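You operate a simulated robot arm through the tools that you are given. There is no shell and no other tool. Be economical: measure what you need, move in short steps, check, and stop when the job is done.

The job below is to be done with a simulated two-armed robot. You get a single attempt, and the scene is never put back.

JOB
Unlatch the silver rail, carry it to the plain table and wipe the panel.
Fine: both rail latches aside; the rail lies in the notched blocks there; then wipe the sawdust off the panel on the latch table with the white cloth there and put it back. What is to be rubbed or washed off counts as gone when no trace of it is left.

It is judged by the outcome, as a careful person would: the job done as asked, and still so three seconds after it is handed in. It fails if anything else is knocked over, pushed out of place, dropped, spilled or broken. Flat cloth is picked up by pressing the open fingertips on it (5 to 10 N) and closing them slowly along it; thin cloth reads only 2 to 8 mm in the jaws.

ROBOT AND FRAMES
Two 7-joint arms with two-finger parallel grippers on one trunk, on a base that drives. Base frame: it is fixed to the floor where the robot stands at the start and does not move with it; the origin is under the middle of the robot, x ahead of it, y to its left, z up; the surface under the hand at the start is at about z = 0.75. Units: m, degrees, N and s.
The left shoulder is at the start at [0.07, 0.163, 1.195], the right one opposite. With the tool pointing down near the work surface each hand reaches from about 0.34 to 0.86 m from the robot's upright axis, wherever it stands, measured 20 degrees to its own side. Places, roughly: handled block [0.6, 0.8, 0.8]; left rail latch [0.8, 0.6, 0.9]; left table latch [0.7, 0.4, 0.8]; long board [0.5, 2.5, 0.75]; notched blocks of the plain table [0.8, 2.6, 0.9]; right rail latch [0.8, 0, 0.9]; right table latch [0.7, 0.2, 0.8]. Payload 3.43 kg a hand.
Tool frame (each hand has its own): the origin (TCP) lies between the finger pads and is the grasp point; the fingertips stand 0.034 m ahead of it; z points along the fingers, y is the line along which they close. Largest opening 0.128 m; finger width 0.024, thickness 0.012; the body of the gripper, 0.048 by 0.13 m, starts 0.096 m behind the TCP.
Orientation is that of the tool frame in the base frame, as [roll, pitch, yaw] about the fixed x, y, z axes, in that order (R = Rz(yaw) Ry(pitch) Rx(roll)). With the fingers straight down and closing along the base's y, the tool's x points along the base's -x, its y along +y and its z along -z.

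CONTROLS
- The arms move only by the tool send_rows. It takes "left_moves", "right_moves" or both (then of equal length, played together; a hand with none holds still); each is text: rows parted by semicolons, each of 7 numbers parted by spaces: the shift along the tool's x, y, z in m, then the turn, a rotation vector about the tool's x, y, z in degrees, then the opening, from 0 (shut) to 1 (fully open). In form: dx dy dz wx wy wz grip; .... A call has 1 to 12 rows; each row shifts and turns the commanded pose from where the row before left it, along the tool's axes as they then stand. Rows are played at 5 a second. More than 0.05 m and 8.6 degrees between two rows, or a gripper value outside its range, and nothing of the call is played. A pose out of reach is approached as far as the arm can. The call stops where the force on the tool passes 80 N (or 10 N more than at its start, if that is more) or the arm is blocked; 0.2 s more then pass. The fingers move at their own pace (about 0.153 m/s each) and stop on an object; they squeeze with about 22 N. The grip force told is the motor's: it shows also when the fingers shut on nothing. Time passes only in rows, and 0.2 s behind the last, so rows that do not move let the fingers close. It gives the time, the measured TCP pose, the force on the tool (base axes), the opening and the grip force at its end, in the units of the frame above (readings bear some noise), with the torque about the TCP (base axes, N m) and any sound that the robot's microphone picked up.
- Cameras (640 x 400 px; columns grow to the right, rows downward): "scene" is now at [0.1348, 0.0075, 1.3956]; the picture's right is [0.24, -0.97, 0.00], its down [-0.69, -0.17, -0.70] and it looks along [0.68, 0.17, -0.71] (base axes); focal length 214 px, centre (320, 200). "left" rides on the left gripper at [0.076, 0.011, -0.16] in its tool frame; the picture's right is [-0.15, 0.99, 0.00], its down [-0.88, -0.13, -0.46] and it looks along [-0.45, -0.07, 0.89] (tool axes); focal length 234 px, centre (320, 200). "right" rides on the right gripper at [0.076, -0.011, -0.16] in its tool frame; the picture's right is [0.15, 0.99, 0.00], its down [-0.88, 0.13, -0.46] and it looks along [-0.45, 0.07, 0.89] (tool axes); focal length 234 px, centre (320, 200). There is no depth. A picture from a camera that has moved, and an enlarged one, comes with that camera's place and axes in the base frame and with its lens. The place of the scene camera against the robot may be out by one fixed shift of up to 0.025 m in any direction.
- snapshot(camera): a new picture of that camera. It takes no simulated time.
- lift_body(by): slides the trunk up (or, below 0, down) by that many m; the arms and the scene camera ride with it, the base frame stays. It gives what a move gives, with no picture.
- base_move(legs): drives the robot by 1 to 6 legs, each [ahead, left, turn to the left] in m, m and degrees, along the robot's own axes; the way and the turn of a leg run together, so that a leg with both is an arc; at most 1.5 m and 180 degrees a leg. The arms and the cameras ride along, it lands a little off, and it stops where it bumps. It gives what a move gives.
- pan_tilt(pan, tilt): turns the head with the scene camera to pan (to the left, within 86 degrees either way) and tilt (down, from -29 to 69), counted from straight ahead of the robot. It gives what a move gives.
- enlarge(camera, box): a new picture of the part [left, top, right, bottom] of that camera's present view, enlarged. It takes no simulated time.
- sign_off(): hands the job in; it is judged then, once.

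Go step by step. Nothing tells you exact positions but the pictures and the camera data: compare them with the known pose of the tool, close in by small moves and look again before you grip or let go. The budget is 120 turns and 108 pictures, counting those below and the enlarged ones. Unless the task says otherwise, let go and move clear before handing in.

The tools are called after "Request:" as a command line: name --argument value ..., lists and objects as JSON in quotes. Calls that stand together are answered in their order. send_rows: Moves the arms, as the interface text tells. Its arguments: {"type":"object","properties":{"left_moves":{"type":"string"},"right_moves":{"type":"string"}},"required":[]} The other tools are called the same way: lift_body (by) slides the trunk up or down; base_move (legs) drives the base; pan_tilt (pan, tilt) turns the head that bears the scene camera; snapshot (camera) takes a picture; enlarge (camera, box) takes an enlarged picture of a part of a camera's view; sign_off () hands the job in.

At the start:

```text
t: 0.0
left_ee_pos: [0.4633, 0.4354, 1.1689]
left_ee_rot: [-180.0, 0.0, -179.8]
left_ft_force: [-0.3, 0.1, 0.3]
left_torque: [0.01, 0.02, -0.02]
left_width: 0.1277
left_gripper_force: 0.0
right_ee_pos: [0.4392, -0.0424, 1.2966]
right_ee_rot: [179.9, 0.1, 180.0]
right_ft_force: [0.4, 0.2, 1.0]
right_torque: [0.0, 0.02, 0.01]
right_width: 0.1285
right_gripper_force: 0.2
trunk travel left (down, up): [-0.675, 0.265]
robot x, y, heading: [0.0018, 0.0008, -0.1]
head pan, tilt: [13.7, 45.5]
```

scene: 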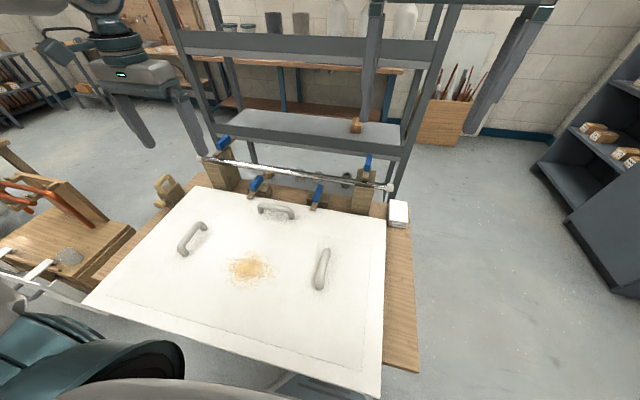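
right: 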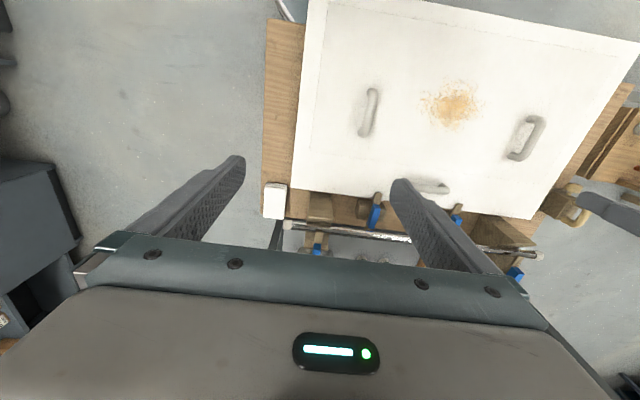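
left: 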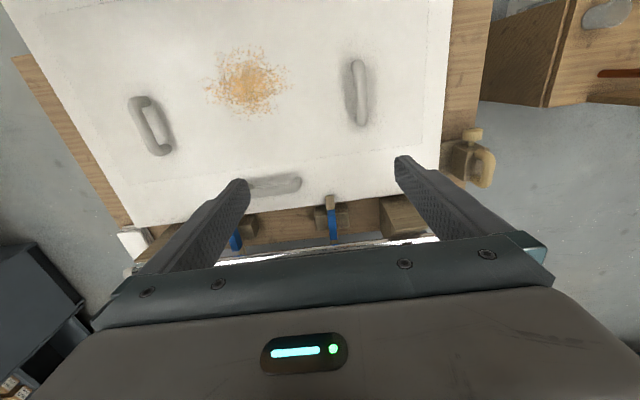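

I see the latch table with the panel, sawdust, two rail latches (blue) on wooden blocks holding the silver rail, two table latches, and a white cloth at the right. I look closer at the latches first.

Request:
enlarge --camera "scene" --box '[190, 120, 310, 220]'

Request:
enlarge --camera "scene" --box '[300, 120, 420, 240]'

```text
4.00 times, centred on (250, 170) of scene
camera zoom: at [0.1348, 0.0075, 1.3956], right [0.24, -0.97, 0.0], down [-0.69, -0.17, -0.7], along [0.68, 0.17, -0.71], focal length 858 px, centre (600, 320)
```

zoom: 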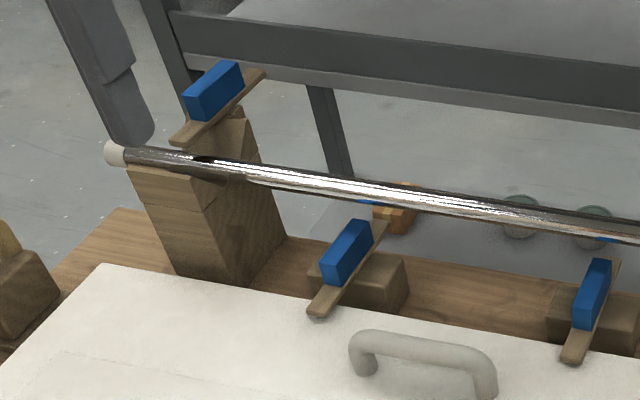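

```text
3.33 times, centred on (360, 180) of scene
camera zoom: at [0.1348, 0.0075, 1.3956], right [0.24, -0.97, 0.0], down [-0.69, -0.17, -0.7], along [0.68, 0.17, -0.71], focal length 715 px, centre (187, 267)
```

zoom: 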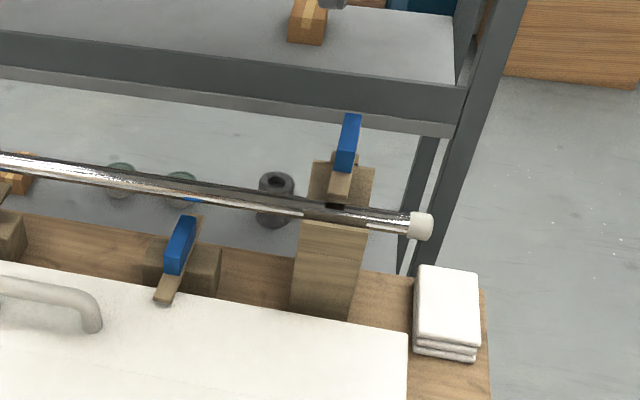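

The rail lies across two blocks at about x 0.82, y from 0.65 to -0.05, with the cloth at the right edge. Before driving I look around to the left for obstacles and the plain table.

Request:
pan_tilt --pan 75 --tilt 35

Request:
snapshot --camera "scene"

Request:
pan_tilt --pan 40 --tilt 60

Request:
snapshot --camera "scene"

```text
t: 1.3
left_ee_pos: [0.4627, 0.4345, 1.1689]
left_ee_rot: [180.0, -0.1, -179.9]
left_ft_force: [-1.6, -0.6, 0.7]
left_torque: [-0.01, -0.05, 0.02]
left_width: 0.128
left_gripper_force: 0.0
right_ee_pos: [0.4397, -0.0418, 1.2963]
right_ee_rot: [179.9, -0.1, -179.9]
right_ft_force: [0.0, 0.5, 0.2]
right_torque: [0.0, 0.04, -0.01]
right_width: 0.128
right_gripper_force: 0.1
trunk travel left (down, up): [-0.675, 0.265]
robot x, y, heading: [0.0003, 0.003, -0.1]
head pan, tilt: [75.0, 35.0]
```

```text
102 pictures are left
camera scene: at [0.0791, 0.0734, 1.4111], right [0.97, -0.26, 0.0], down [-0.15, -0.55, -0.82], along [0.21, 0.79, -0.57], focal length 214 px, centre (320, 200)
```

scene: 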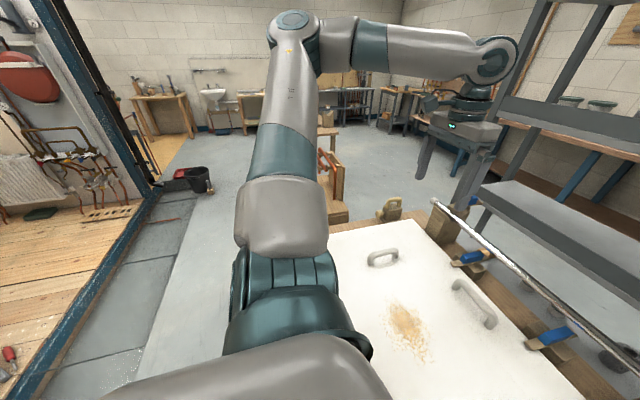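

```text
t: 2.3
left_ee_pos: [0.4631, 0.4354, 1.1689]
left_ee_rot: [-179.9, 0.0, -179.9]
left_ft_force: [0.1, 0.1, 0.2]
left_torque: [0.01, -0.01, 0.01]
left_width: 0.128
left_gripper_force: 0.1
right_ee_pos: [0.4393, -0.0413, 1.296]
right_ee_rot: [179.9, 0.0, -180.0]
right_ft_force: [0.2, 0.0, 0.8]
right_torque: [-0.02, -0.02, -0.01]
right_width: 0.128
right_gripper_force: 0.1
trunk travel left (down, up): [-0.675, 0.265]
robot x, y, heading: [-0.0036, -0.0022, 0.2]
head pan, tilt: [40.0, 60.0]
```

```text
101 pictures are left
camera scene: at [0.1072, 0.0313, 1.3768], right [0.64, -0.77, 0.0], down [-0.66, -0.56, -0.5], along [0.38, 0.32, -0.87], focal length 214 px, centre (320, 200)
```

scene: 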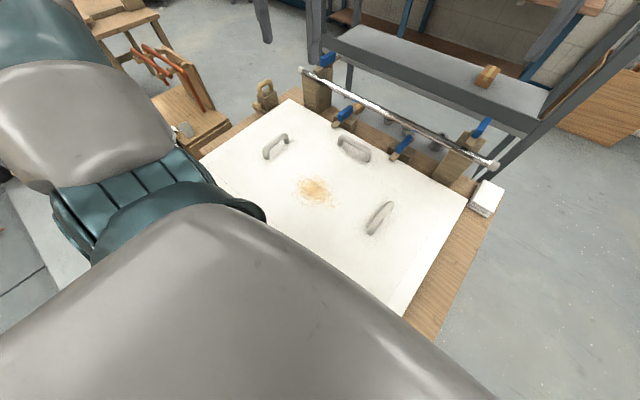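

A tool stand sits to the left at about y 0.75–1.1, so I have room to shift 0.28 m to the left, which puts both latches in reach.

Request:
base_move --legs '[[0, 0.28, 0]]'

Request:
pan_tilt --pan 0 --tilt 40

Request:
snapshot --camera "scene"

```text
t: 4.3
left_ee_pos: [0.4657, 0.7168, 1.1695]
left_ee_rot: [-180.0, 0.1, 179.8]
left_ft_force: [0.8, 0.3, 0.1]
left_torque: [-0.03, -0.05, -0.02]
left_width: 0.1279
left_gripper_force: 0.0
right_ee_pos: [0.441, 0.2403, 1.2962]
right_ee_rot: [180.0, 0.0, 179.7]
right_ft_force: [0.3, 0.4, -0.1]
right_torque: [0.02, 0.02, 0.01]
right_width: 0.1281
right_gripper_force: 0.0
trunk travel left (down, up): [-0.675, 0.265]
robot x, y, heading: [0.0022, 0.281, -0.3]
head pan, tilt: [40.0, 60.0]
```

```text
t: 5.4
left_ee_pos: [0.4663, 0.7174, 1.1693]
left_ee_rot: [-180.0, 0.1, 179.8]
left_ft_force: [0.0, 0.1, -1.0]
left_torque: [0.01, 0.01, 0.03]
left_width: 0.1278
left_gripper_force: 0.1
right_ee_pos: [0.4406, 0.2393, 1.297]
right_ee_rot: [179.9, 0.0, 179.8]
right_ft_force: [0.3, 0.2, 1.0]
right_torque: [0.02, -0.02, -0.01]
right_width: 0.1278
right_gripper_force: 0.0
trunk travel left (down, up): [-0.675, 0.265]
robot x, y, heading: [-0.0003, 0.286, -0.3]
head pan, tilt: [0.0, 40.0]
```

```text
100 pictures are left
camera scene: at [0.1418, 0.2713, 1.4035], right [0.0, -1.0, 0.0], down [-0.64, 0.0, -0.77], along [0.77, 0.0, -0.64], focal length 214 px, centre (320, 200)
```

scene: 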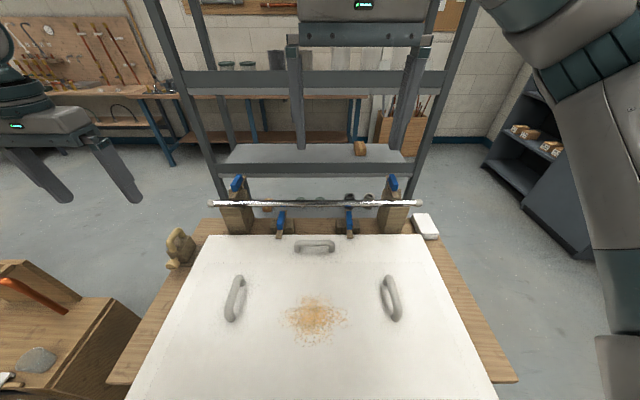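

The view is now symmetric. Enlarging both rail latches.

Request:
enlarge --camera "scene" --box '[200, 160, 300, 250]'

Request:
enlarge --camera "scene" --box '[340, 160, 440, 250]'

```text
4.44 times, centred on (250, 205) of scene
camera zoom: at [0.1418, 0.2713, 1.4035], right [0.0, -1.0, 0.0], down [-0.64, 0.0, -0.77], along [0.77, 0.0, -0.64], focal length 953 px, centre (631, 178)
```

zoom: 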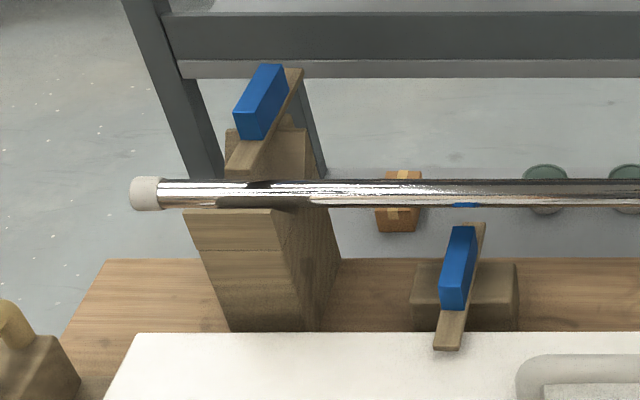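

```text
4.44 times, centred on (390, 205) of scene
camera zoom: at [0.1418, 0.2713, 1.4035], right [0.0, -1.0, 0.0], down [-0.64, 0.0, -0.77], along [0.77, 0.0, -0.64], focal length 953 px, centre (9, 178)
```

zoom: 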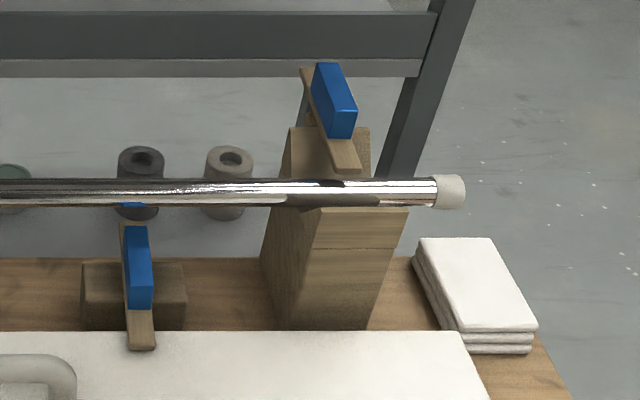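

The latch bars lie just behind or over the rail; I want a close look with the hand cameras, so both hands move ahead above them.

Request:
send_rows --left_moves "-0.028 -0.013 0.0055 0 0 0 1;-0.028 -0.013 0.0055 0 0 0 1;-0.028 -0.013 0.0055 0 0 0 1;-0.028 -0.013 0.0055 0 0 0 1;-0.028 -0.013 0.0055 0 0 0 1;-0.028 -0.013 0.0055 0 0 0 1;-0.028 -0.013 0.0055 0 0 0 1;-0.028 -0.013 0.0055 0 0 0 1;-0.028 -0.013 0.0055 0 0 0 1" --right_moves "-0.031 -0.03 0.0197 0 0 0 1;-0.031 -0.03 0.0197 0 0 0 1;-0.031 -0.03 0.0197 0 0 0 1;-0.031 -0.03 0.0197 0 0 0 1;-0.031 -0.03 0.0197 0 0 0 1;-0.031 -0.03 0.0197 0 0 0 1;-0.031 -0.03 0.0197 0 0 0 1;-0.031 -0.03 0.0197 0 0 0 1;-0.031 -0.03 0.0197 0 0 0 1"

Request:
snapshot --camera "left"

Request:
snapshot --camera "right"

Request:
snapshot --camera "scene"

```text
t: 7.4
left_ee_pos: [0.721, 0.5987, 1.118]
left_ee_rot: [-180.0, -0.1, 179.8]
left_ft_force: [0.4, 0.0, -0.4]
left_torque: [0.01, 0.03, 0.0]
left_width: 0.1281
left_gripper_force: 0.0
right_ee_pos: [0.7224, -0.0326, 1.1178]
right_ee_rot: [179.9, -0.1, 179.6]
right_ft_force: [0.8, 0.1, -0.2]
right_torque: [-0.02, 0.07, -0.01]
right_width: 0.1284
right_gripper_force: 0.0
trunk travel left (down, up): [-0.675, 0.265]
robot x, y, heading: [0.0017, 0.285, -0.0]
head pan, tilt: [0.0, 40.0]
```

```text
97 pictures are left
camera left: at [0.6446, 0.6104, 1.2771], right [0.15, 0.99, 0.0], down [0.88, -0.13, 0.45], along [0.45, -0.07, -0.89], focal length 234 px, centre (320, 200)
```

left: 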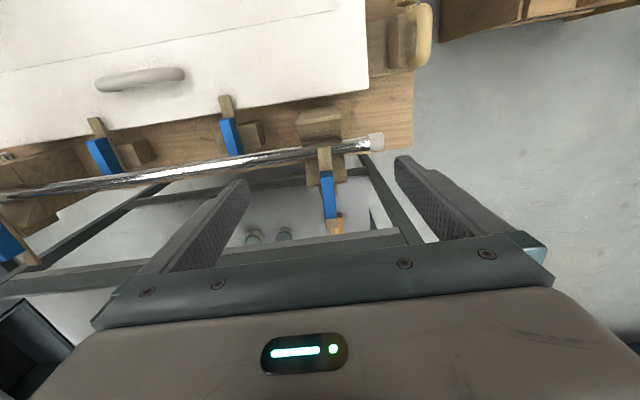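

```text
96 pictures are left
camera right: at [0.6459, -0.0429, 1.2759], right [-0.14, 0.99, 0.0], down [0.88, 0.13, 0.45], along [0.45, 0.07, -0.89], focal length 234 px, centre (320, 200)
```

right: 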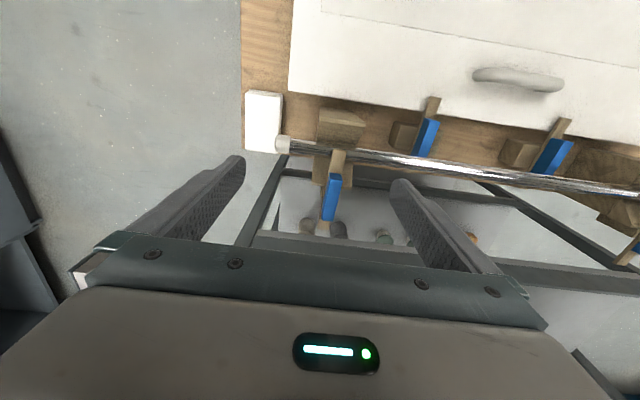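

```text
95 pictures are left
camera scene: at [0.1457, 0.2711, 1.4031], right [0.0, -1.0, 0.0], down [-0.65, 0.0, -0.76], along [0.76, 0.0, -0.65], focal length 214 px, centre (320, 200)
```

scene: 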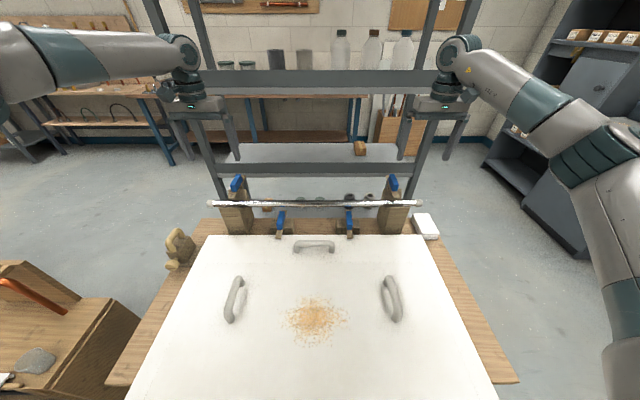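

From above the bars do cover the rail; enlarging for detail.

Request:
enlarge --camera "left" --box '[280, 95, 400, 245]'

Request:
enlarge --camera "right" --box '[260, 95, 400, 245]'

```text
2.67 times, centred on (340, 170) of left
camera zoom: at [0.6446, 0.6104, 1.2771], right [0.15, 0.99, 0.0], down [0.88, -0.13, 0.45], along [0.45, -0.07, -0.89], focal length 624 px, centre (267, 280)
```

zoom: 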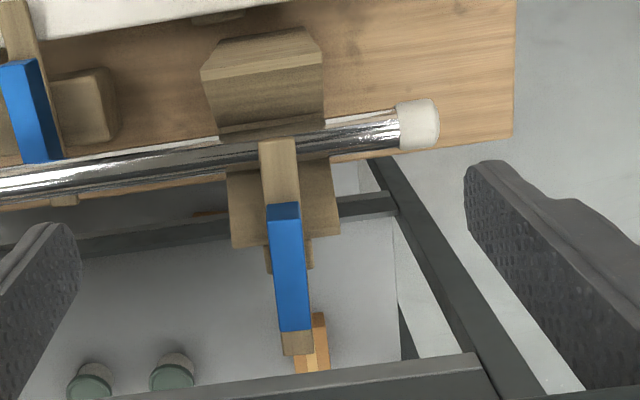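

```text
2.67 times, centred on (330, 170) of right
camera zoom: at [0.6459, -0.0429, 1.2759], right [-0.14, 0.99, 0.0], down [0.88, 0.13, 0.45], along [0.45, 0.07, -0.89], focal length 624 px, centre (293, 280)
```

zoom: 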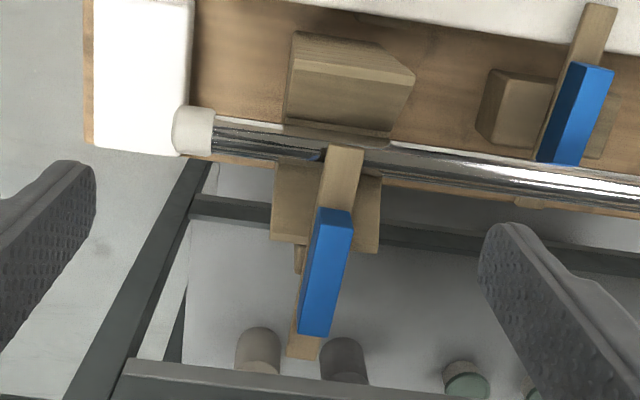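

The bars seem to pivot at their middle on the blocks, with the blue handle above the pivot. I move the hands back and lower to triangulate heights and the rack behind.

Request:
send_rows --left_moves "0.03 0 0.025 0 0 0 1;0.03 0 0.025 0 0 0 1;0.03 0 0.025 0 0 0 1;0.03 0 0.025 0 0 0 1;0.03 0 0.025 0 0 0 1" --right_moves "0.03 0 0.025 0 0 0 1;0.03 0 0.025 0 0 0 1;0.03 0 0.025 0 0 0 1;0.03 0 0.025 0 0 0 1;0.03 0 0.025 0 0 0 1"

Request:
enlarge --camera "left" --box '[230, 80, 430, 260]'

Request:
enlarge --camera "right" --box '[210, 80, 410, 260]'

```text
t: 8.6
left_ee_pos: [0.5654, 0.5998, 0.9965]
left_ee_rot: [180.0, 0.2, 179.8]
left_ft_force: [-0.2, -0.3, -0.1]
left_torque: [0.04, 0.01, 0.0]
left_width: 0.128
left_gripper_force: 0.1
right_ee_pos: [0.5657, -0.03, 0.9949]
right_ee_rot: [179.9, 0.1, 179.7]
right_ft_force: [0.0, 0.2, -0.3]
right_torque: [0.03, 0.0, 0.06]
right_width: 0.1281
right_gripper_force: 0.0
trunk travel left (down, up): [-0.675, 0.265]
robot x, y, heading: [0.0, 0.2812, -0.3]
head pan, tilt: [0.0, 40.0]
```

```text
2.22 times, centred on (330, 170) of left
camera zoom: at [0.4898, 0.61, 1.1541], right [0.15, 0.99, 0.0], down [0.88, -0.13, 0.46], along [0.45, -0.07, -0.89], focal length 520 px, centre (298, 267)
```

zoom: 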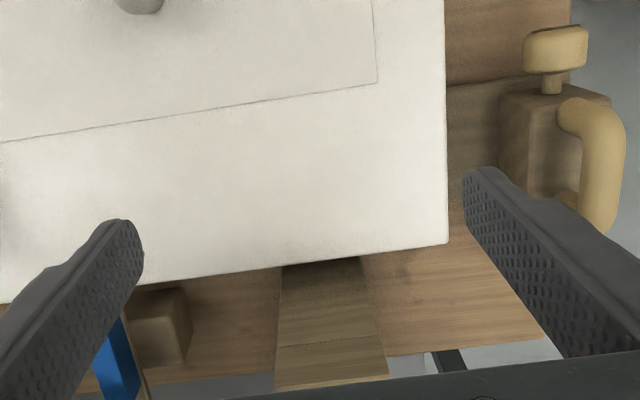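

```text
2.22 times, centred on (310, 170) of right
camera zoom: at [0.4904, -0.0416, 1.1527], right [-0.14, 0.99, 0.0], down [0.88, 0.12, 0.46], along [0.45, 0.07, -0.89], focal length 520 px, centre (342, 267)
```

zoom: 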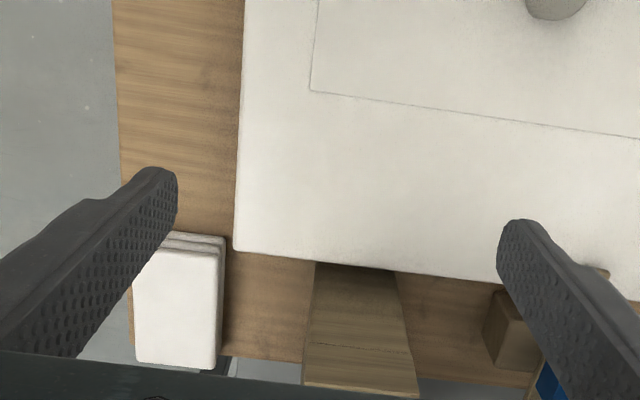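

The gripper body blocks the view from there; I go forward again but lower than the first time for a vertical baseline.

Request:
send_rows --left_moves "-0.031 0 -0.007 0 0 0 1;-0.031 0 -0.007 0 0 0 1;-0.031 0 -0.007 0 0 0 1;-0.031 0 -0.007 0 0 0 1;-0.031 0 -0.007 0 0 0 1" --right_moves "-0.031 0 -0.007 0 0 0 1;-0.031 0 -0.007 0 0 0 1;-0.031 0 -0.007 0 0 0 1;-0.031 0 -0.007 0 0 0 1;-0.031 0 -0.007 0 0 0 1"

Request:
enlarge --camera "left" --box '[230, 100, 430, 260]'

Request:
enlarge --camera "right" --box '[210, 100, 410, 260]'

Request:
enlarge --camera "scene" --box '[170, 60, 330, 220]'

```text
t: 9.8
left_ee_pos: [0.7242, 0.5983, 1.0284]
left_ee_rot: [-179.9, -0.2, 179.7]
left_ft_force: [-0.1, 1.2, -0.3]
left_torque: [0.0, 0.0, -0.02]
left_width: 0.1279
left_gripper_force: 0.0
right_ee_pos: [0.7259, -0.0307, 1.0266]
right_ee_rot: [-180.0, -0.1, 179.7]
right_ft_force: [0.7, -0.2, 0.0]
right_torque: [-0.02, 0.03, -0.01]
right_width: 0.1279
right_gripper_force: 0.0
trunk travel left (down, up): [-0.675, 0.265]
robot x, y, heading: [-0.0007, 0.2837, -0.5]
head pan, tilt: [0.0, 40.0]
```

```text
2.50 times, centred on (330, 180) of left
camera zoom: at [0.6483, 0.6101, 1.1858], right [0.15, 0.99, 0.0], down [0.88, -0.13, 0.45], along [0.45, -0.07, -0.89], focal length 585 px, centre (295, 250)
```

zoom: 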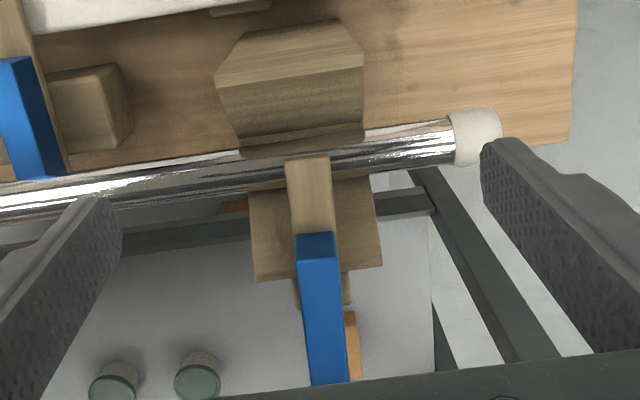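

```text
2.50 times, centred on (310, 180) of right
camera zoom: at [0.6507, -0.0406, 1.1856], right [-0.14, 0.99, 0.0], down [0.88, 0.13, 0.45], along [0.45, 0.06, -0.89], focal length 585 px, centre (345, 250)
```

zoom: 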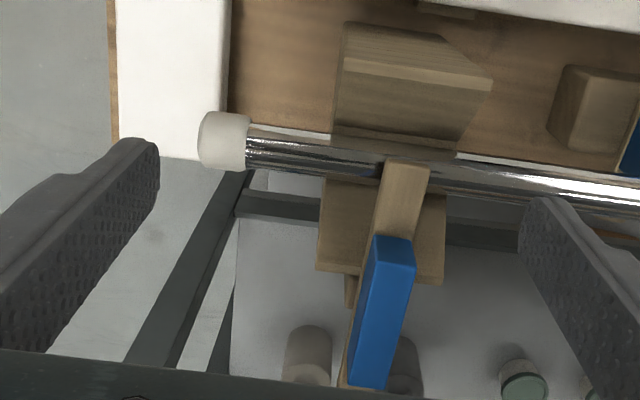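

```text
2.50 times, centred on (250, 140) of scene
camera zoom: at [0.1446, 0.2731, 1.4032], right [0.0, -1.0, 0.0], down [-0.64, 0.0, -0.76], along [0.76, 0.0, -0.64], focal length 536 px, centre (495, 350)
```

zoom: 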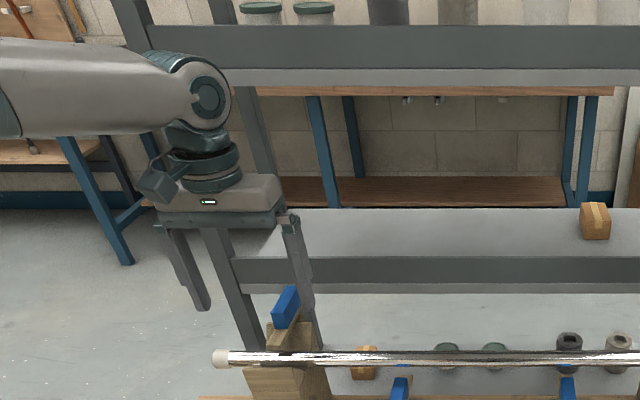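

Handles triangulate to x 0.775–0.85, z about 0.90–0.945, at y 0.600 (left) and -0.001 (right), and the rack front sits at x about 0.92, so there is room. I bring both open hands down over the handles.

Request:
send_rows --left_moves "-0.03 0 0 0 0 0 1;-0.03 0.001 0 0 0 0 1;-0.029 0.001 0 0 0 0 1;0 0 0.03 0 0 0 1;0 0 0.03 0 0 0 1;0 0 0.028 0 0 0 1;0 0 0 0 0 0 1" --right_moves "-0.03 0.01 0 0 0 0 1;-0.03 0.01 0 0 0 0 1;-0.027 0.01 0 0 0 0 1;0 0 0.03 0 0 0 1;0 0 0.03 0 0 0 1;0 0 0.027 0 0 0 1;0 0 0 0 0 0 1"

Request:
snapshot --camera "left"

Request:
snapshot --camera "right"

Request:
enlarge --camera "scene" --box '[180, 100, 460, 250]'

```text
t: 11.4
left_ee_pos: [0.717, 0.627, 0.9608]
left_ee_rot: [179.9, 0.0, 179.7]
left_ft_force: [-0.8, 0.0, -0.3]
left_torque: [0.05, -0.01, 0.01]
left_width: 0.128
left_gripper_force: 0.0
left hand out of reach, approached as far as the arm can: row 1, 2, 3, 4, 5, 6
right_ee_pos: [0.8115, -0.002, 0.9416]
right_ee_rot: [179.9, 0.2, 179.6]
right_ft_force: [-1.0, 0.4, -0.2]
right_torque: [0.04, -0.03, -0.01]
right_width: 0.1279
right_gripper_force: 0.1
trunk travel left (down, up): [-0.675, 0.265]
robot x, y, heading: [-0.0013, 0.2863, -0.4]
head pan, tilt: [0.0, 40.0]
```

```text
87 pictures are left
camera left: at [0.6403, 0.6383, 1.1178], right [0.15, 0.99, 0.0], down [0.88, -0.13, 0.46], along [0.45, -0.07, -0.89], focal length 234 px, centre (320, 200)
```

left: 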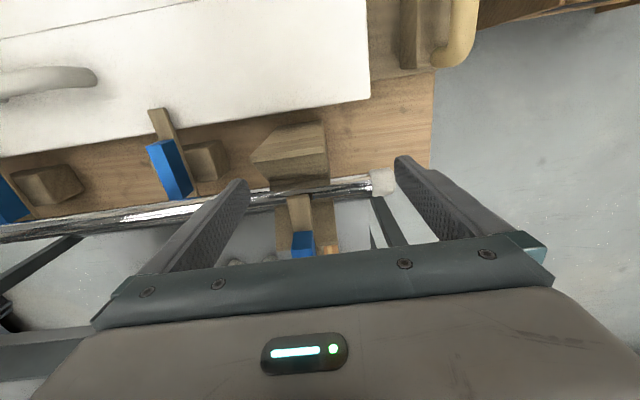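

```text
86 pictures are left
camera right: at [0.7357, -0.0125, 1.1], right [-0.14, 0.99, 0.0], down [0.88, 0.12, 0.46], along [0.45, 0.07, -0.89], focal length 234 px, centre (320, 200)
```

right: 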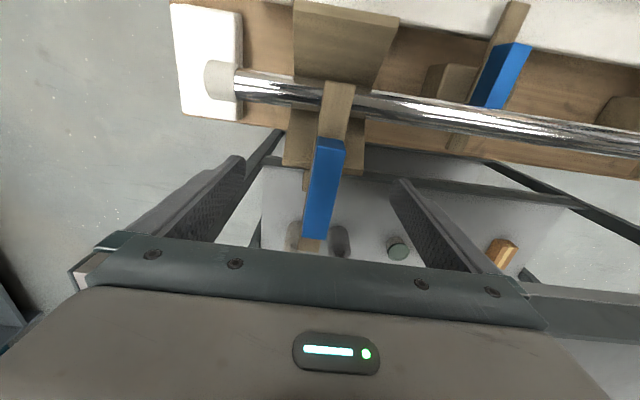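

```text
2.29 times, centred on (320, 175) of scene
camera zoom: at [0.1417, 0.271, 1.4036], right [0.0, -1.0, 0.0], down [-0.64, 0.0, -0.77], along [0.77, 0.0, -0.64], focal length 490 px, centre (320, 257)
```

zoom: 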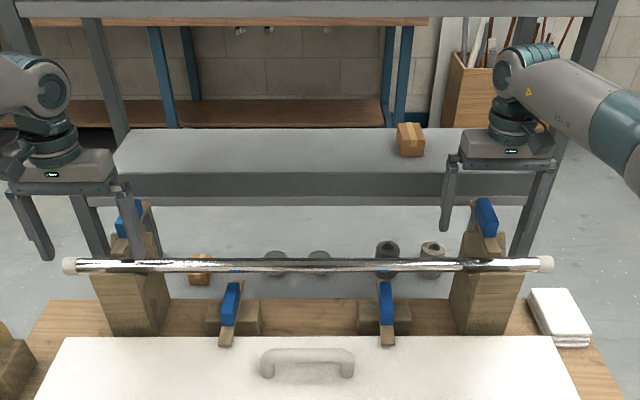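

The right hand straddles its handle well; the left one was stopped short by reach. I close the right hand on its handle first.

Request:
send_rows --right_moves "0 0 0 0 0 0 0.5;0 0 0 0 0 0 0;0 0 0 0 0 0 0;0 0 0 0 0 0 0" --left_moves "0.02 0 -0.02 0 0 0 1;0.02 0 -0.02 0 0 0 1;0.02 0 -0.02 0 0 0 1;0 0 0 0 0 0 1"

Request:
enlarge --camera "right" --box '[200, 60, 440, 260]'

```text
t: 12.4
left_ee_pos: [0.6563, 0.6303, 1.0179]
left_ee_rot: [-180.0, -0.1, 179.9]
left_ft_force: [-0.1, 0.0, 1.0]
left_torque: [-0.03, -0.02, 0.02]
left_width: 0.1281
left_gripper_force: 0.0
right_ee_pos: [0.8124, 0.0001, 0.9407]
right_ee_rot: [179.9, 0.1, 179.7]
right_ft_force: [3.3, 3.5, -6.3]
right_torque: [0.2, -1.31, -0.14]
right_width: 0.07
right_gripper_force: 45.1
trunk travel left (down, up): [-0.675, 0.265]
robot x, y, heading: [0.0012, 0.2859, -0.1]
head pan, tilt: [0.0, 40.0]
```

```text
2.00 times, centred on (320, 160) of right
camera zoom: at [0.737, -0.0116, 1.0992], right [-0.14, 0.99, 0.0], down [0.88, 0.12, 0.46], along [0.45, 0.07, -0.89], focal length 468 px, centre (320, 280)
```

zoom: 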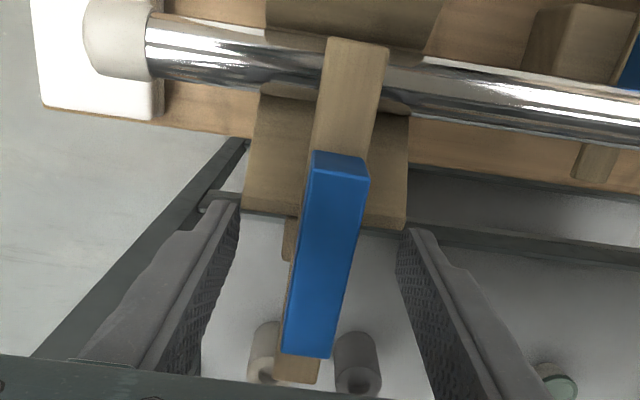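

The fingers stopped at 0.07, so they are clamping the block itself: it is taller than I judged. I open, rise 3 cm and close again.

Request:
send_rows --right_moves "0 0 0 0 0 0 0.7;0 0 -0.015 0 0 0 0.7;0 0 -0.017 0 0 0 0.7;0 0 0 0 0 0 0.4;0 0 0 0 0 0 0;0 0 0 0 0 0 0;0 0 0 0 0 0 0"

Request:
enlarge --camera "right" --box '[200, 60, 440, 260]'

```text
t: 14.0
left_ee_pos: [0.6553, 0.631, 1.0187]
left_ee_rot: [-180.0, 0.1, 179.8]
left_ft_force: [-1.3, 0.0, -0.7]
left_torque: [0.03, -0.05, -0.02]
left_width: 0.1277
left_gripper_force: 0.0
right_ee_pos: [0.8097, -0.0002, 0.974]
right_ee_rot: [179.9, 0.0, 179.7]
right_ft_force: [-2.4, 6.0, -0.4]
right_torque: [0.2, 1.33, -0.01]
right_width: 0.0198
right_gripper_force: 44.7
trunk travel left (down, up): [-0.675, 0.265]
robot x, y, heading: [-0.0001, 0.2835, -0.3]
head pan, tilt: [0.0, 40.0]
```

```text
2.00 times, centred on (320, 160) of right
camera zoom: at [0.735, -0.0115, 1.1332], right [-0.14, 0.99, 0.0], down [0.88, 0.13, 0.46], along [0.45, 0.07, -0.89], focal length 468 px, centre (320, 280)
```

zoom: 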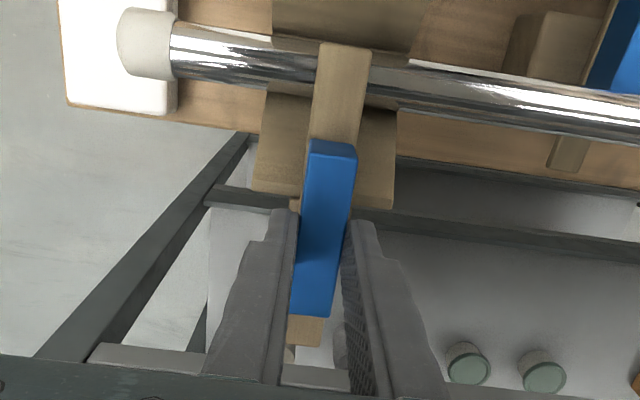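

The handle is held (19.8 mm). I turn it in small steps, tip outward (counter-clockwise from above), watching forces.

Request:
send_rows --right_moves "0 0 0 0 0 -5 0;0 0 0 0 0 -5 0;0 0 0 0 0 -5 0;0 0 0 0 0 0 0"

Request:
enlarge --camera "right" --box '[200, 60, 440, 260]'

```text
t: 15.0
left_ee_pos: [0.6563, 0.6308, 1.0184]
left_ee_rot: [180.0, 0.1, 179.8]
left_ft_force: [-1.0, -0.4, 0.2]
left_torque: [-0.03, 0.02, 0.0]
left_width: 0.1278
left_gripper_force: 0.0
right_ee_pos: [0.8111, -0.0003, 0.9735]
right_ee_rot: [180.0, 0.2, -170.3]
right_ft_force: [5.5, 8.4, -1.0]
right_torque: [-0.08, -0.93, -1.53]
right_width: 0.0239
right_gripper_force: 45.6
right hand out of reach, approached as far as the arm can: row 3
trunk travel left (down, up): [-0.675, 0.265]
robot x, y, heading: [0.0057, 0.2833, -0.3]
head pan, tilt: [0.0, 40.0]
```

```text
2.00 times, centred on (320, 160) of right
camera zoom: at [0.7381, -0.0244, 1.1331], right [-0.31, 0.95, 0.0], down [0.85, 0.28, 0.46], along [0.43, 0.14, -0.89], focal length 468 px, centre (320, 280)
```

zoom: 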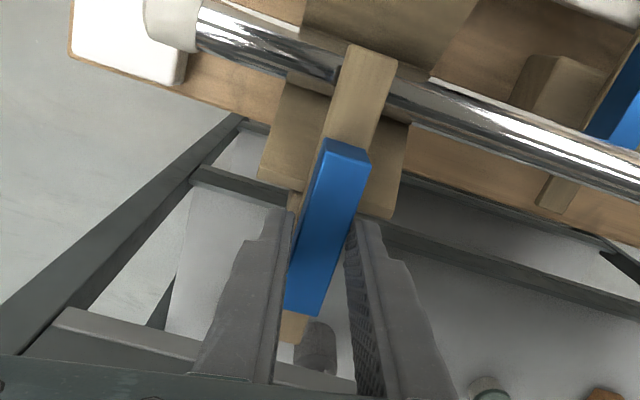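

The handle has not followed in that direction (torque 1.5 N m, and reach limit). I go back and try the other way.

Request:
send_rows --right_moves "0 0 0 0 0 5 0;0 0 0 0 0 5 0;0 0 0 0 0 5 0;0 0 0 0 0 4 0;0 0 0 0 0 4 0;0 0 0 0 0 4 0;0 0 0 0 0 0 0"

Request:
enlarge --camera "right" --box '[200, 60, 440, 260]'

```text
t: 16.6
left_ee_pos: [0.6562, 0.6303, 1.0187]
left_ee_rot: [180.0, 0.0, 179.9]
left_ft_force: [0.3, -0.1, -0.1]
left_torque: [0.01, -0.04, 0.02]
left_width: 0.1281
left_gripper_force: 0.0
right_ee_pos: [0.8099, 0.0002, 0.9738]
right_ee_rot: [180.0, -0.1, 162.6]
right_ft_force: [-0.2, 8.0, 3.9]
right_torque: [0.69, 1.37, 0.01]
right_width: 0.0199
right_gripper_force: 44.8
trunk travel left (down, up): [-0.675, 0.265]
robot x, y, heading: [0.0014, 0.2789, -0.3]
head pan, tilt: [0.0, 40.0]
```

```text
2.00 times, centred on (320, 160) of right
camera zoom: at [0.7339, 0.0116, 1.1332], right [0.16, 0.99, 0.0], down [0.88, -0.14, 0.46], along [0.45, -0.07, -0.89], focal length 468 px, centre (320, 280)
```

zoom: 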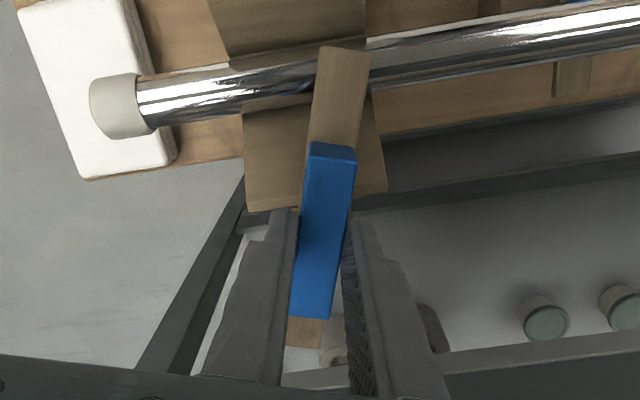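

It turns freely clockwise (tip toward the middle). I continue in that direction.

Request:
send_rows --right_moves "0 0 0 0 0 6 0;0 0 0 0 0 6 0;0 0 0 0 0 6 0;0 0 0 0 0 6 0;0 0 0 0 0 6 0;0 0 0 0 0 0 0"

Request:
enlarge --camera "right" --box '[200, 60, 440, 260]'

```text
t: 18.0
left_ee_pos: [0.654, 0.6313, 1.0192]
left_ee_rot: [-179.9, 0.0, 179.7]
left_ft_force: [-0.1, -0.2, -0.8]
left_torque: [0.01, 0.01, 0.0]
left_width: 0.1282
left_gripper_force: 0.0
right_ee_pos: [0.81, -0.0002, 0.9746]
right_ee_rot: [179.9, 0.1, 132.6]
right_ft_force: [-5.8, 11.6, -2.0]
right_torque: [-0.15, -0.06, -0.01]
right_width: 0.0195
right_gripper_force: 44.7
trunk travel left (down, up): [-0.675, 0.265]
robot x, y, heading: [-0.0013, 0.2793, -0.3]
head pan, tilt: [0.0, 40.0]
```

```text
2.00 times, centred on (320, 160) of right
camera zoom: at [0.7501, 0.0483, 1.1332], right [0.63, 0.78, 0.0], down [0.69, -0.56, 0.46], along [0.36, -0.29, -0.89], focal length 468 px, centre (320, 280)
```

zoom: 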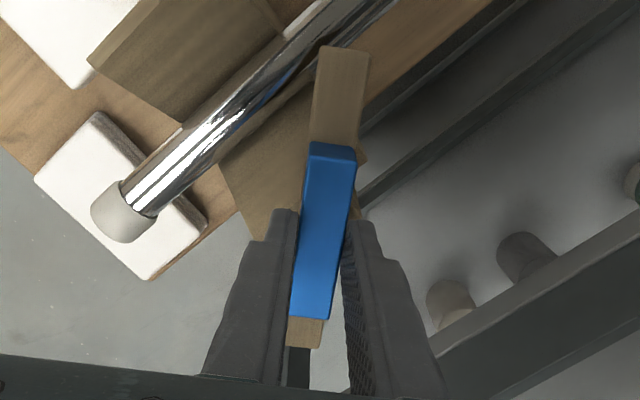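

The latch follows well; the bar is about 47° round. I continue to about 88°.

Request:
send_rows --right_moves "0 0 0 0 0 6 0;0 0 0 0 0 6 0;0 0 0 0 0 6 0;0 0 0 0 0 6 0;0 0 0 0 0 6 0;0 0 0 0 0 6 0;0 0 0 0 0 5 0;0 0 0 0 0 0 0"

Request:
enlarge --camera "right" --box '[200, 60, 440, 260]'

```text
t: 19.8
left_ee_pos: [0.6575, 0.6303, 1.0188]
left_ee_rot: [-179.9, -0.1, 179.8]
left_ft_force: [0.0, 0.2, -0.2]
left_torque: [-0.01, -0.03, 0.0]
left_width: 0.128
left_gripper_force: 0.0
right_ee_pos: [0.8097, -0.0002, 0.9756]
right_ee_rot: [-180.0, 0.0, 91.6]
right_ft_force: [-4.3, 14.5, -6.0]
right_torque: [-0.12, 0.13, 0.0]
right_width: 0.02
right_gripper_force: 44.4
trunk travel left (down, up): [-0.675, 0.265]
robot x, y, heading: [0.0011, 0.2829, -0.3]
head pan, tilt: [0.0, 40.0]
```

```text
2.00 times, centred on (320, 160) of right
camera zoom: at [0.797, 0.0757, 1.1333], right [0.98, 0.17, 0.0], down [0.16, -0.88, 0.46], along [0.08, -0.45, -0.89], focal length 468 px, centre (320, 280)
```

zoom: 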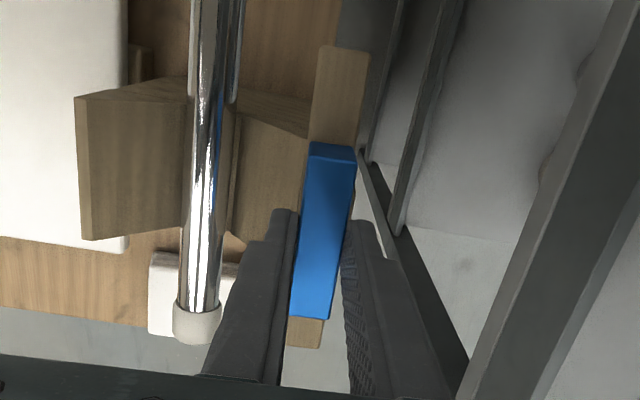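

The right latch is fully aside. I release and rise, then shift the base 7 cm left for the left latch.

Request:
send_rows --right_moves "0 0 0 0 0 0 0.4;0 0 0 0 0 0 0.4;0 0 -0.03 0 0 0 0.4;0 0 -0.04 0 0 0 0.4;0 0 -0.04 0 0 0 0.4;0 0 -0.03 0 0 0 0.6;0 -0.04 0 0 0 0 0.6;0 -0.04 0 0 0 0 0.6;0 -0.04 0 0 0 0 0.6"

Request:
base_move --legs '[[0, 0.07, 0]]'

Request:
snapshot --camera "scene"

```text
t: 21.8
left_ee_pos: [0.6543, 0.63, 1.0197]
left_ee_rot: [-180.0, 0.0, 179.9]
left_ft_force: [-0.3, 0.7, -0.1]
left_torque: [0.0, -0.05, -0.03]
left_width: 0.128
left_gripper_force: 0.0
right_ee_pos: [0.6883, -0.0057, 1.1153]
right_ee_rot: [179.8, -0.1, 91.7]
right_ft_force: [-0.1, 0.4, 0.0]
right_torque: [0.01, -0.04, -0.01]
right_width: 0.0769
right_gripper_force: 0.1
trunk travel left (down, up): [-0.675, 0.265]
robot x, y, heading: [-0.002, 0.2879, -0.4]
head pan, tilt: [0.0, 40.0]
```

```text
t: 22.8
left_ee_pos: [0.6556, 0.6982, 1.0195]
left_ee_rot: [180.0, 0.0, 179.7]
left_ft_force: [-0.5, -0.1, 0.6]
left_torque: [0.04, 0.01, 0.02]
left_width: 0.1279
left_gripper_force: 0.1
right_ee_pos: [0.6909, 0.0619, 1.1155]
right_ee_rot: [-179.9, -0.2, 91.6]
right_ft_force: [-0.2, -0.1, 0.7]
right_torque: [0.02, -0.02, 0.04]
right_width: 0.0771
right_gripper_force: 0.1
trunk travel left (down, up): [-0.675, 0.265]
robot x, y, heading: [0.0003, 0.3545, -0.3]
head pan, tilt: [0.0, 40.0]
```

```text
78 pictures are left
camera scene: at [0.1422, 0.34, 1.4035], right [-0.01, -1.0, 0.0], down [-0.64, 0.0, -0.77], along [0.77, 0.0, -0.64], focal length 214 px, centre (320, 200)
```

scene: 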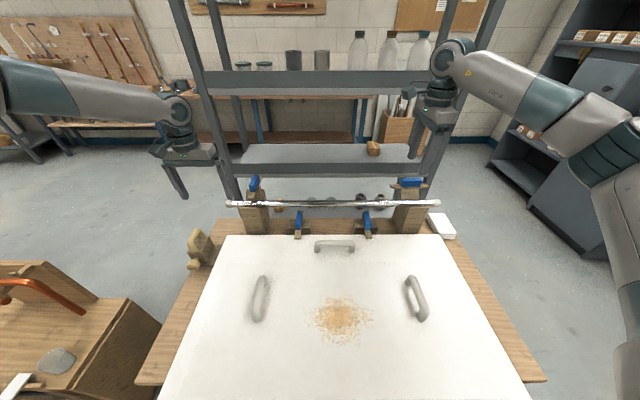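

Right latch is turned across the block. Now the left hand goes over the left handle at z 0.974.

Request:
send_rows --left_moves "0 0 -0.03 0 0 0 1;-0.0386 -0.0245 0 0 0 0 1;-0.0386 -0.0245 0 0 0 0 1;-0.0386 -0.0245 0 0 0 0 1;-0.0386 -0.0245 0 0 0 0 1;0 0 0.03 0 0 0 0.7;0 0 0.03 0 0 0 0.7;0 0 0.015 0 0 0 0.7;0 0 0 0 0 0 0.7"

Request:
enlarge --camera "left" --box '[200, 60, 440, 260]'

```text
t: 24.8
left_ee_pos: [0.7075, 0.6535, 0.9857]
left_ee_rot: [-179.9, 0.2, 179.8]
left_ft_force: [0.1, -0.9, 0.1]
left_torque: [-0.01, 0.02, -0.02]
left_width: 0.0897
left_gripper_force: 0.1
left hand out of reach, approached as far as the arm can: row 3, 4, 5, 6, 7, 8
right_ee_pos: [0.6897, 0.0628, 1.1158]
right_ee_rot: [-179.9, -0.1, 91.6]
right_ft_force: [0.0, -0.6, 0.1]
right_torque: [0.0, -0.01, 0.03]
right_width: 0.0766
right_gripper_force: 0.1
trunk travel left (down, up): [-0.675, 0.265]
robot x, y, heading: [0.0024, 0.3527, -0.0]
head pan, tilt: [0.0, 40.0]
```

```text
2.00 times, centred on (320, 160) of left
camera zoom: at [0.6319, 0.6652, 1.1444], right [0.15, 0.99, 0.0], down [0.88, -0.13, 0.46], along [0.45, -0.07, -0.89], focal length 468 px, centre (320, 280)
```

zoom: 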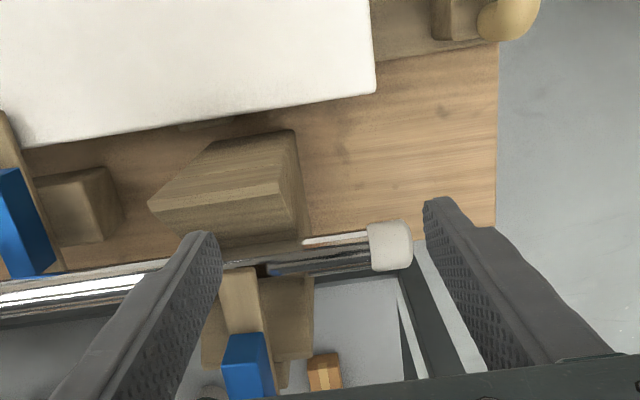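

The left arm still stops near x 0.71, probably a joint limit in its present posture. I go up and try forward at a higher level.

Request:
send_rows --left_moves "0 0 -0.04 0 0 0 0.7;0 0 -0.04 0 0 0 0.7;0 0 -0.04 0 0 0 0.7;0 0 -0.04 0 0 0 0.7;-0.02 -0.013 0 0 0 0 0.7;-0.02 -0.013 0 0 0 0 0.7;-0.02 -0.013 0 0 0 0 0.7;-0.02 -0.013 0 0 0 0 0.7;-0.02 0 0 0 0 0 0.7"

Request:
snapshot --camera "scene"

```text
t: 26.8
left_ee_pos: [0.7222, 0.6488, 1.1379]
left_ee_rot: [-179.9, 0.0, 179.7]
left_ft_force: [0.0, 0.2, 0.6]
left_torque: [-0.01, -0.01, 0.03]
left_width: 0.0895
left_gripper_force: 0.1
left hand out of reach, approached as far as the arm can: row 5, 6, 7, 8, 9
right_ee_pos: [0.6896, 0.0633, 1.114]
right_ee_rot: [180.0, -0.1, 91.6]
right_ft_force: [-0.6, -0.4, 0.7]
right_torque: [0.0, -0.02, -0.02]
right_width: 0.0766
right_gripper_force: 0.0
trunk travel left (down, up): [-0.675, 0.265]
robot x, y, heading: [-0.0, 0.3554, -0.4]
head pan, tilt: [0.0, 40.0]
```

```text
76 pictures are left
camera scene: at [0.142, 0.3418, 1.4036], right [-0.01, -1.0, 0.0], down [-0.64, 0.0, -0.77], along [0.77, 0.0, -0.64], focal length 214 px, centre (320, 200)
```

scene: 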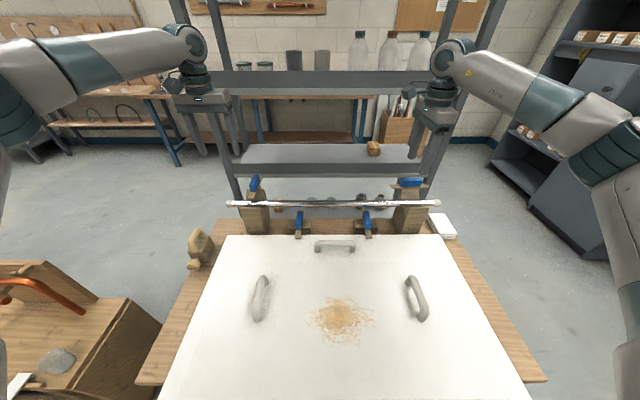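

The posture limit looks like a wrist one. I test whether turning the left hand counter-clockwise frees the forward reach.

Request:
send_rows --left_moves "0 0 0 0 0 -8 0.7;0 0 0 0 0 -8 0.7;0 0 0 0 0 -8 0.7;-0.027 -0.012 0 0 0 0 0.7;-0.027 -0.012 0 0 0 0 0.7;0 0 0 0 0 0 0.7"

```text
t: 28.2
left_ee_pos: [0.7296, 0.6632, 1.1338]
left_ee_rot: [-179.9, 0.1, -156.4]
left_ft_force: [-0.4, -0.6, 0.4]
left_torque: [0.02, 0.01, 0.01]
left_width: 0.0895
left_gripper_force: 0.2
left hand out of reach, approached as far as the arm can: row 4, 5
right_ee_pos: [0.6895, 0.0641, 1.115]
right_ee_rot: [180.0, 0.0, 91.6]
right_ft_force: [-0.5, 0.4, -0.4]
right_torque: [0.02, -0.01, 0.03]
right_width: 0.0766
right_gripper_force: 0.0
trunk travel left (down, up): [-0.675, 0.265]
robot x, y, heading: [-0.0007, 0.3499, -0.3]
head pan, tilt: [0.0, 40.0]
```

Not the yaw. I'll bring the left arm back and inward to let the elbow come into a posture like the right one, then extend again.

Request:
send_rows --left_moves "0 0 0 0 0 8 0.7;0 0 0 0 0 8 0.7;0 0 0 0 0 8 0.7;0.035 -0.03 -0.01 0 0 0 0.7;0.035 -0.03 -0.01 0 0 0 0.7;0.035 -0.03 -0.01 0 0 0 0.7;0.035 -0.03 -0.01 0 0 0 0.7;0.035 -0.03 -0.01 0 0 0 0.7;0.035 -0.03 -0.01 0 0 0 0.7;0.02 -0.04 -0.01 0 0 0 0.7;0 -0.04 0 0 0 0 0.7"

Request:
send_rows --left_moves "-0.04 0 0 0 0 0 0.7;-0.04 0 0 0 0 0 0.7;-0.04 0 0 0 0 0 0.7;-0.04 0 0 0 0 0 0.7;-0.04 0 0 0 0 0 0.7;-0.04 0 0 0 0 0 0.7;-0.04 0 0 0 0 0 0.7;-0.04 0 0 0 0 0 0.7"

Request:
snapshot --camera "scene"

```text
t: 30.6
left_ee_pos: [0.5183, 0.4849, 1.1966]
left_ee_rot: [180.0, 0.2, 179.8]
left_ft_force: [0.2, -0.7, -0.4]
left_torque: [0.01, 0.0, -0.02]
left_width: 0.0894
left_gripper_force: 0.0
left hand out of reach, approached as far as the arm can: row 9, 10, 11
right_ee_pos: [0.6886, 0.0639, 1.1143]
right_ee_rot: [179.9, -0.1, 91.6]
right_ft_force: [-0.4, -0.3, -0.4]
right_torque: [-0.02, -0.04, -0.01]
right_width: 0.0766
right_gripper_force: 0.1
trunk travel left (down, up): [-0.675, 0.265]
robot x, y, heading: [0.0024, 0.3552, -0.3]
head pan, tilt: [0.0, 40.0]
```

```text
t: 32.4
left_ee_pos: [0.6712, 0.5858, 1.1782]
left_ee_rot: [-179.9, 0.1, 179.6]
left_ft_force: [-0.5, 0.0, 0.3]
left_torque: [0.03, -0.01, -0.02]
left_width: 0.0895
left_gripper_force: 0.0
left hand out of reach, approached as far as the arm can: row 1, 2, 3, 4, 5, 6, 7, 8
right_ee_pos: [0.6913, 0.0636, 1.115]
right_ee_rot: [180.0, -0.1, 91.6]
right_ft_force: [0.3, 0.3, -0.2]
right_torque: [-0.01, 0.01, 0.04]
right_width: 0.0766
right_gripper_force: 0.0
trunk travel left (down, up): [-0.675, 0.265]
robot x, y, heading: [-0.0028, 0.3547, -0.2]
head pan, tilt: [0.0, 40.0]
```

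```text
75 pictures are left
camera scene: at [0.1431, 0.3422, 1.4034], right [-0.01, -1.0, 0.0], down [-0.64, 0.0, -0.77], along [0.77, 0.0, -0.64], focal length 214 px, centre (320, 200)
```

scene: 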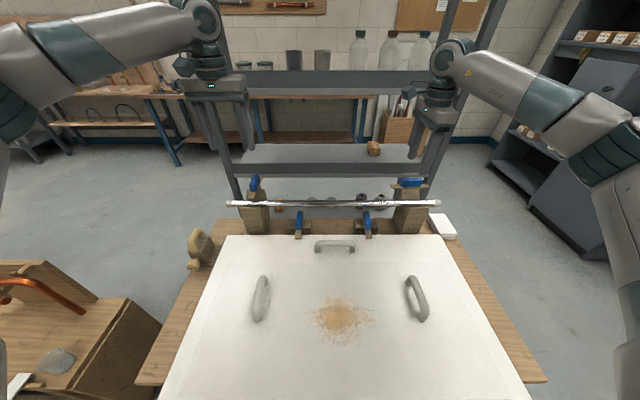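

The left arm's stops all lie on an angle of about 20° from straight ahead: it can't come further inward in this posture. Turning the base 15° to the right puts the left latch well inside its zone.

Request:
base_move --legs '[[0, 0, -15]]'

Request:
snapshot --camera "scene"

```text
t: 33.7
left_ee_pos: [0.706, 0.4033, 1.1783]
left_ee_rot: [-179.9, 0.1, 164.8]
left_ft_force: [-0.3, 0.6, -0.1]
left_torque: [-0.02, 0.0, 0.01]
left_width: 0.0896
left_gripper_force: 0.2
right_ee_pos: [0.5912, -0.1039, 1.1152]
right_ee_rot: [180.0, -0.1, 76.7]
right_ft_force: [0.2, 0.6, 0.2]
right_torque: [0.01, 0.0, 0.02]
right_width: 0.0768
right_gripper_force: 0.0
trunk travel left (down, up): [-0.675, 0.265]
robot x, y, heading: [-0.001, 0.3546, -15.1]
head pan, tilt: [0.0, 40.0]
```

```text
74 pictures are left
camera scene: at [0.1375, 0.3068, 1.4035], right [-0.26, -0.96, 0.0], down [-0.62, 0.17, -0.77], along [0.74, -0.2, -0.64], focal length 214 px, centre (320, 200)
```

scene: 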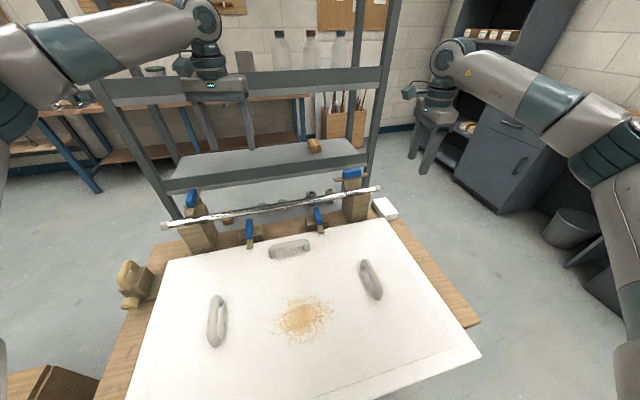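

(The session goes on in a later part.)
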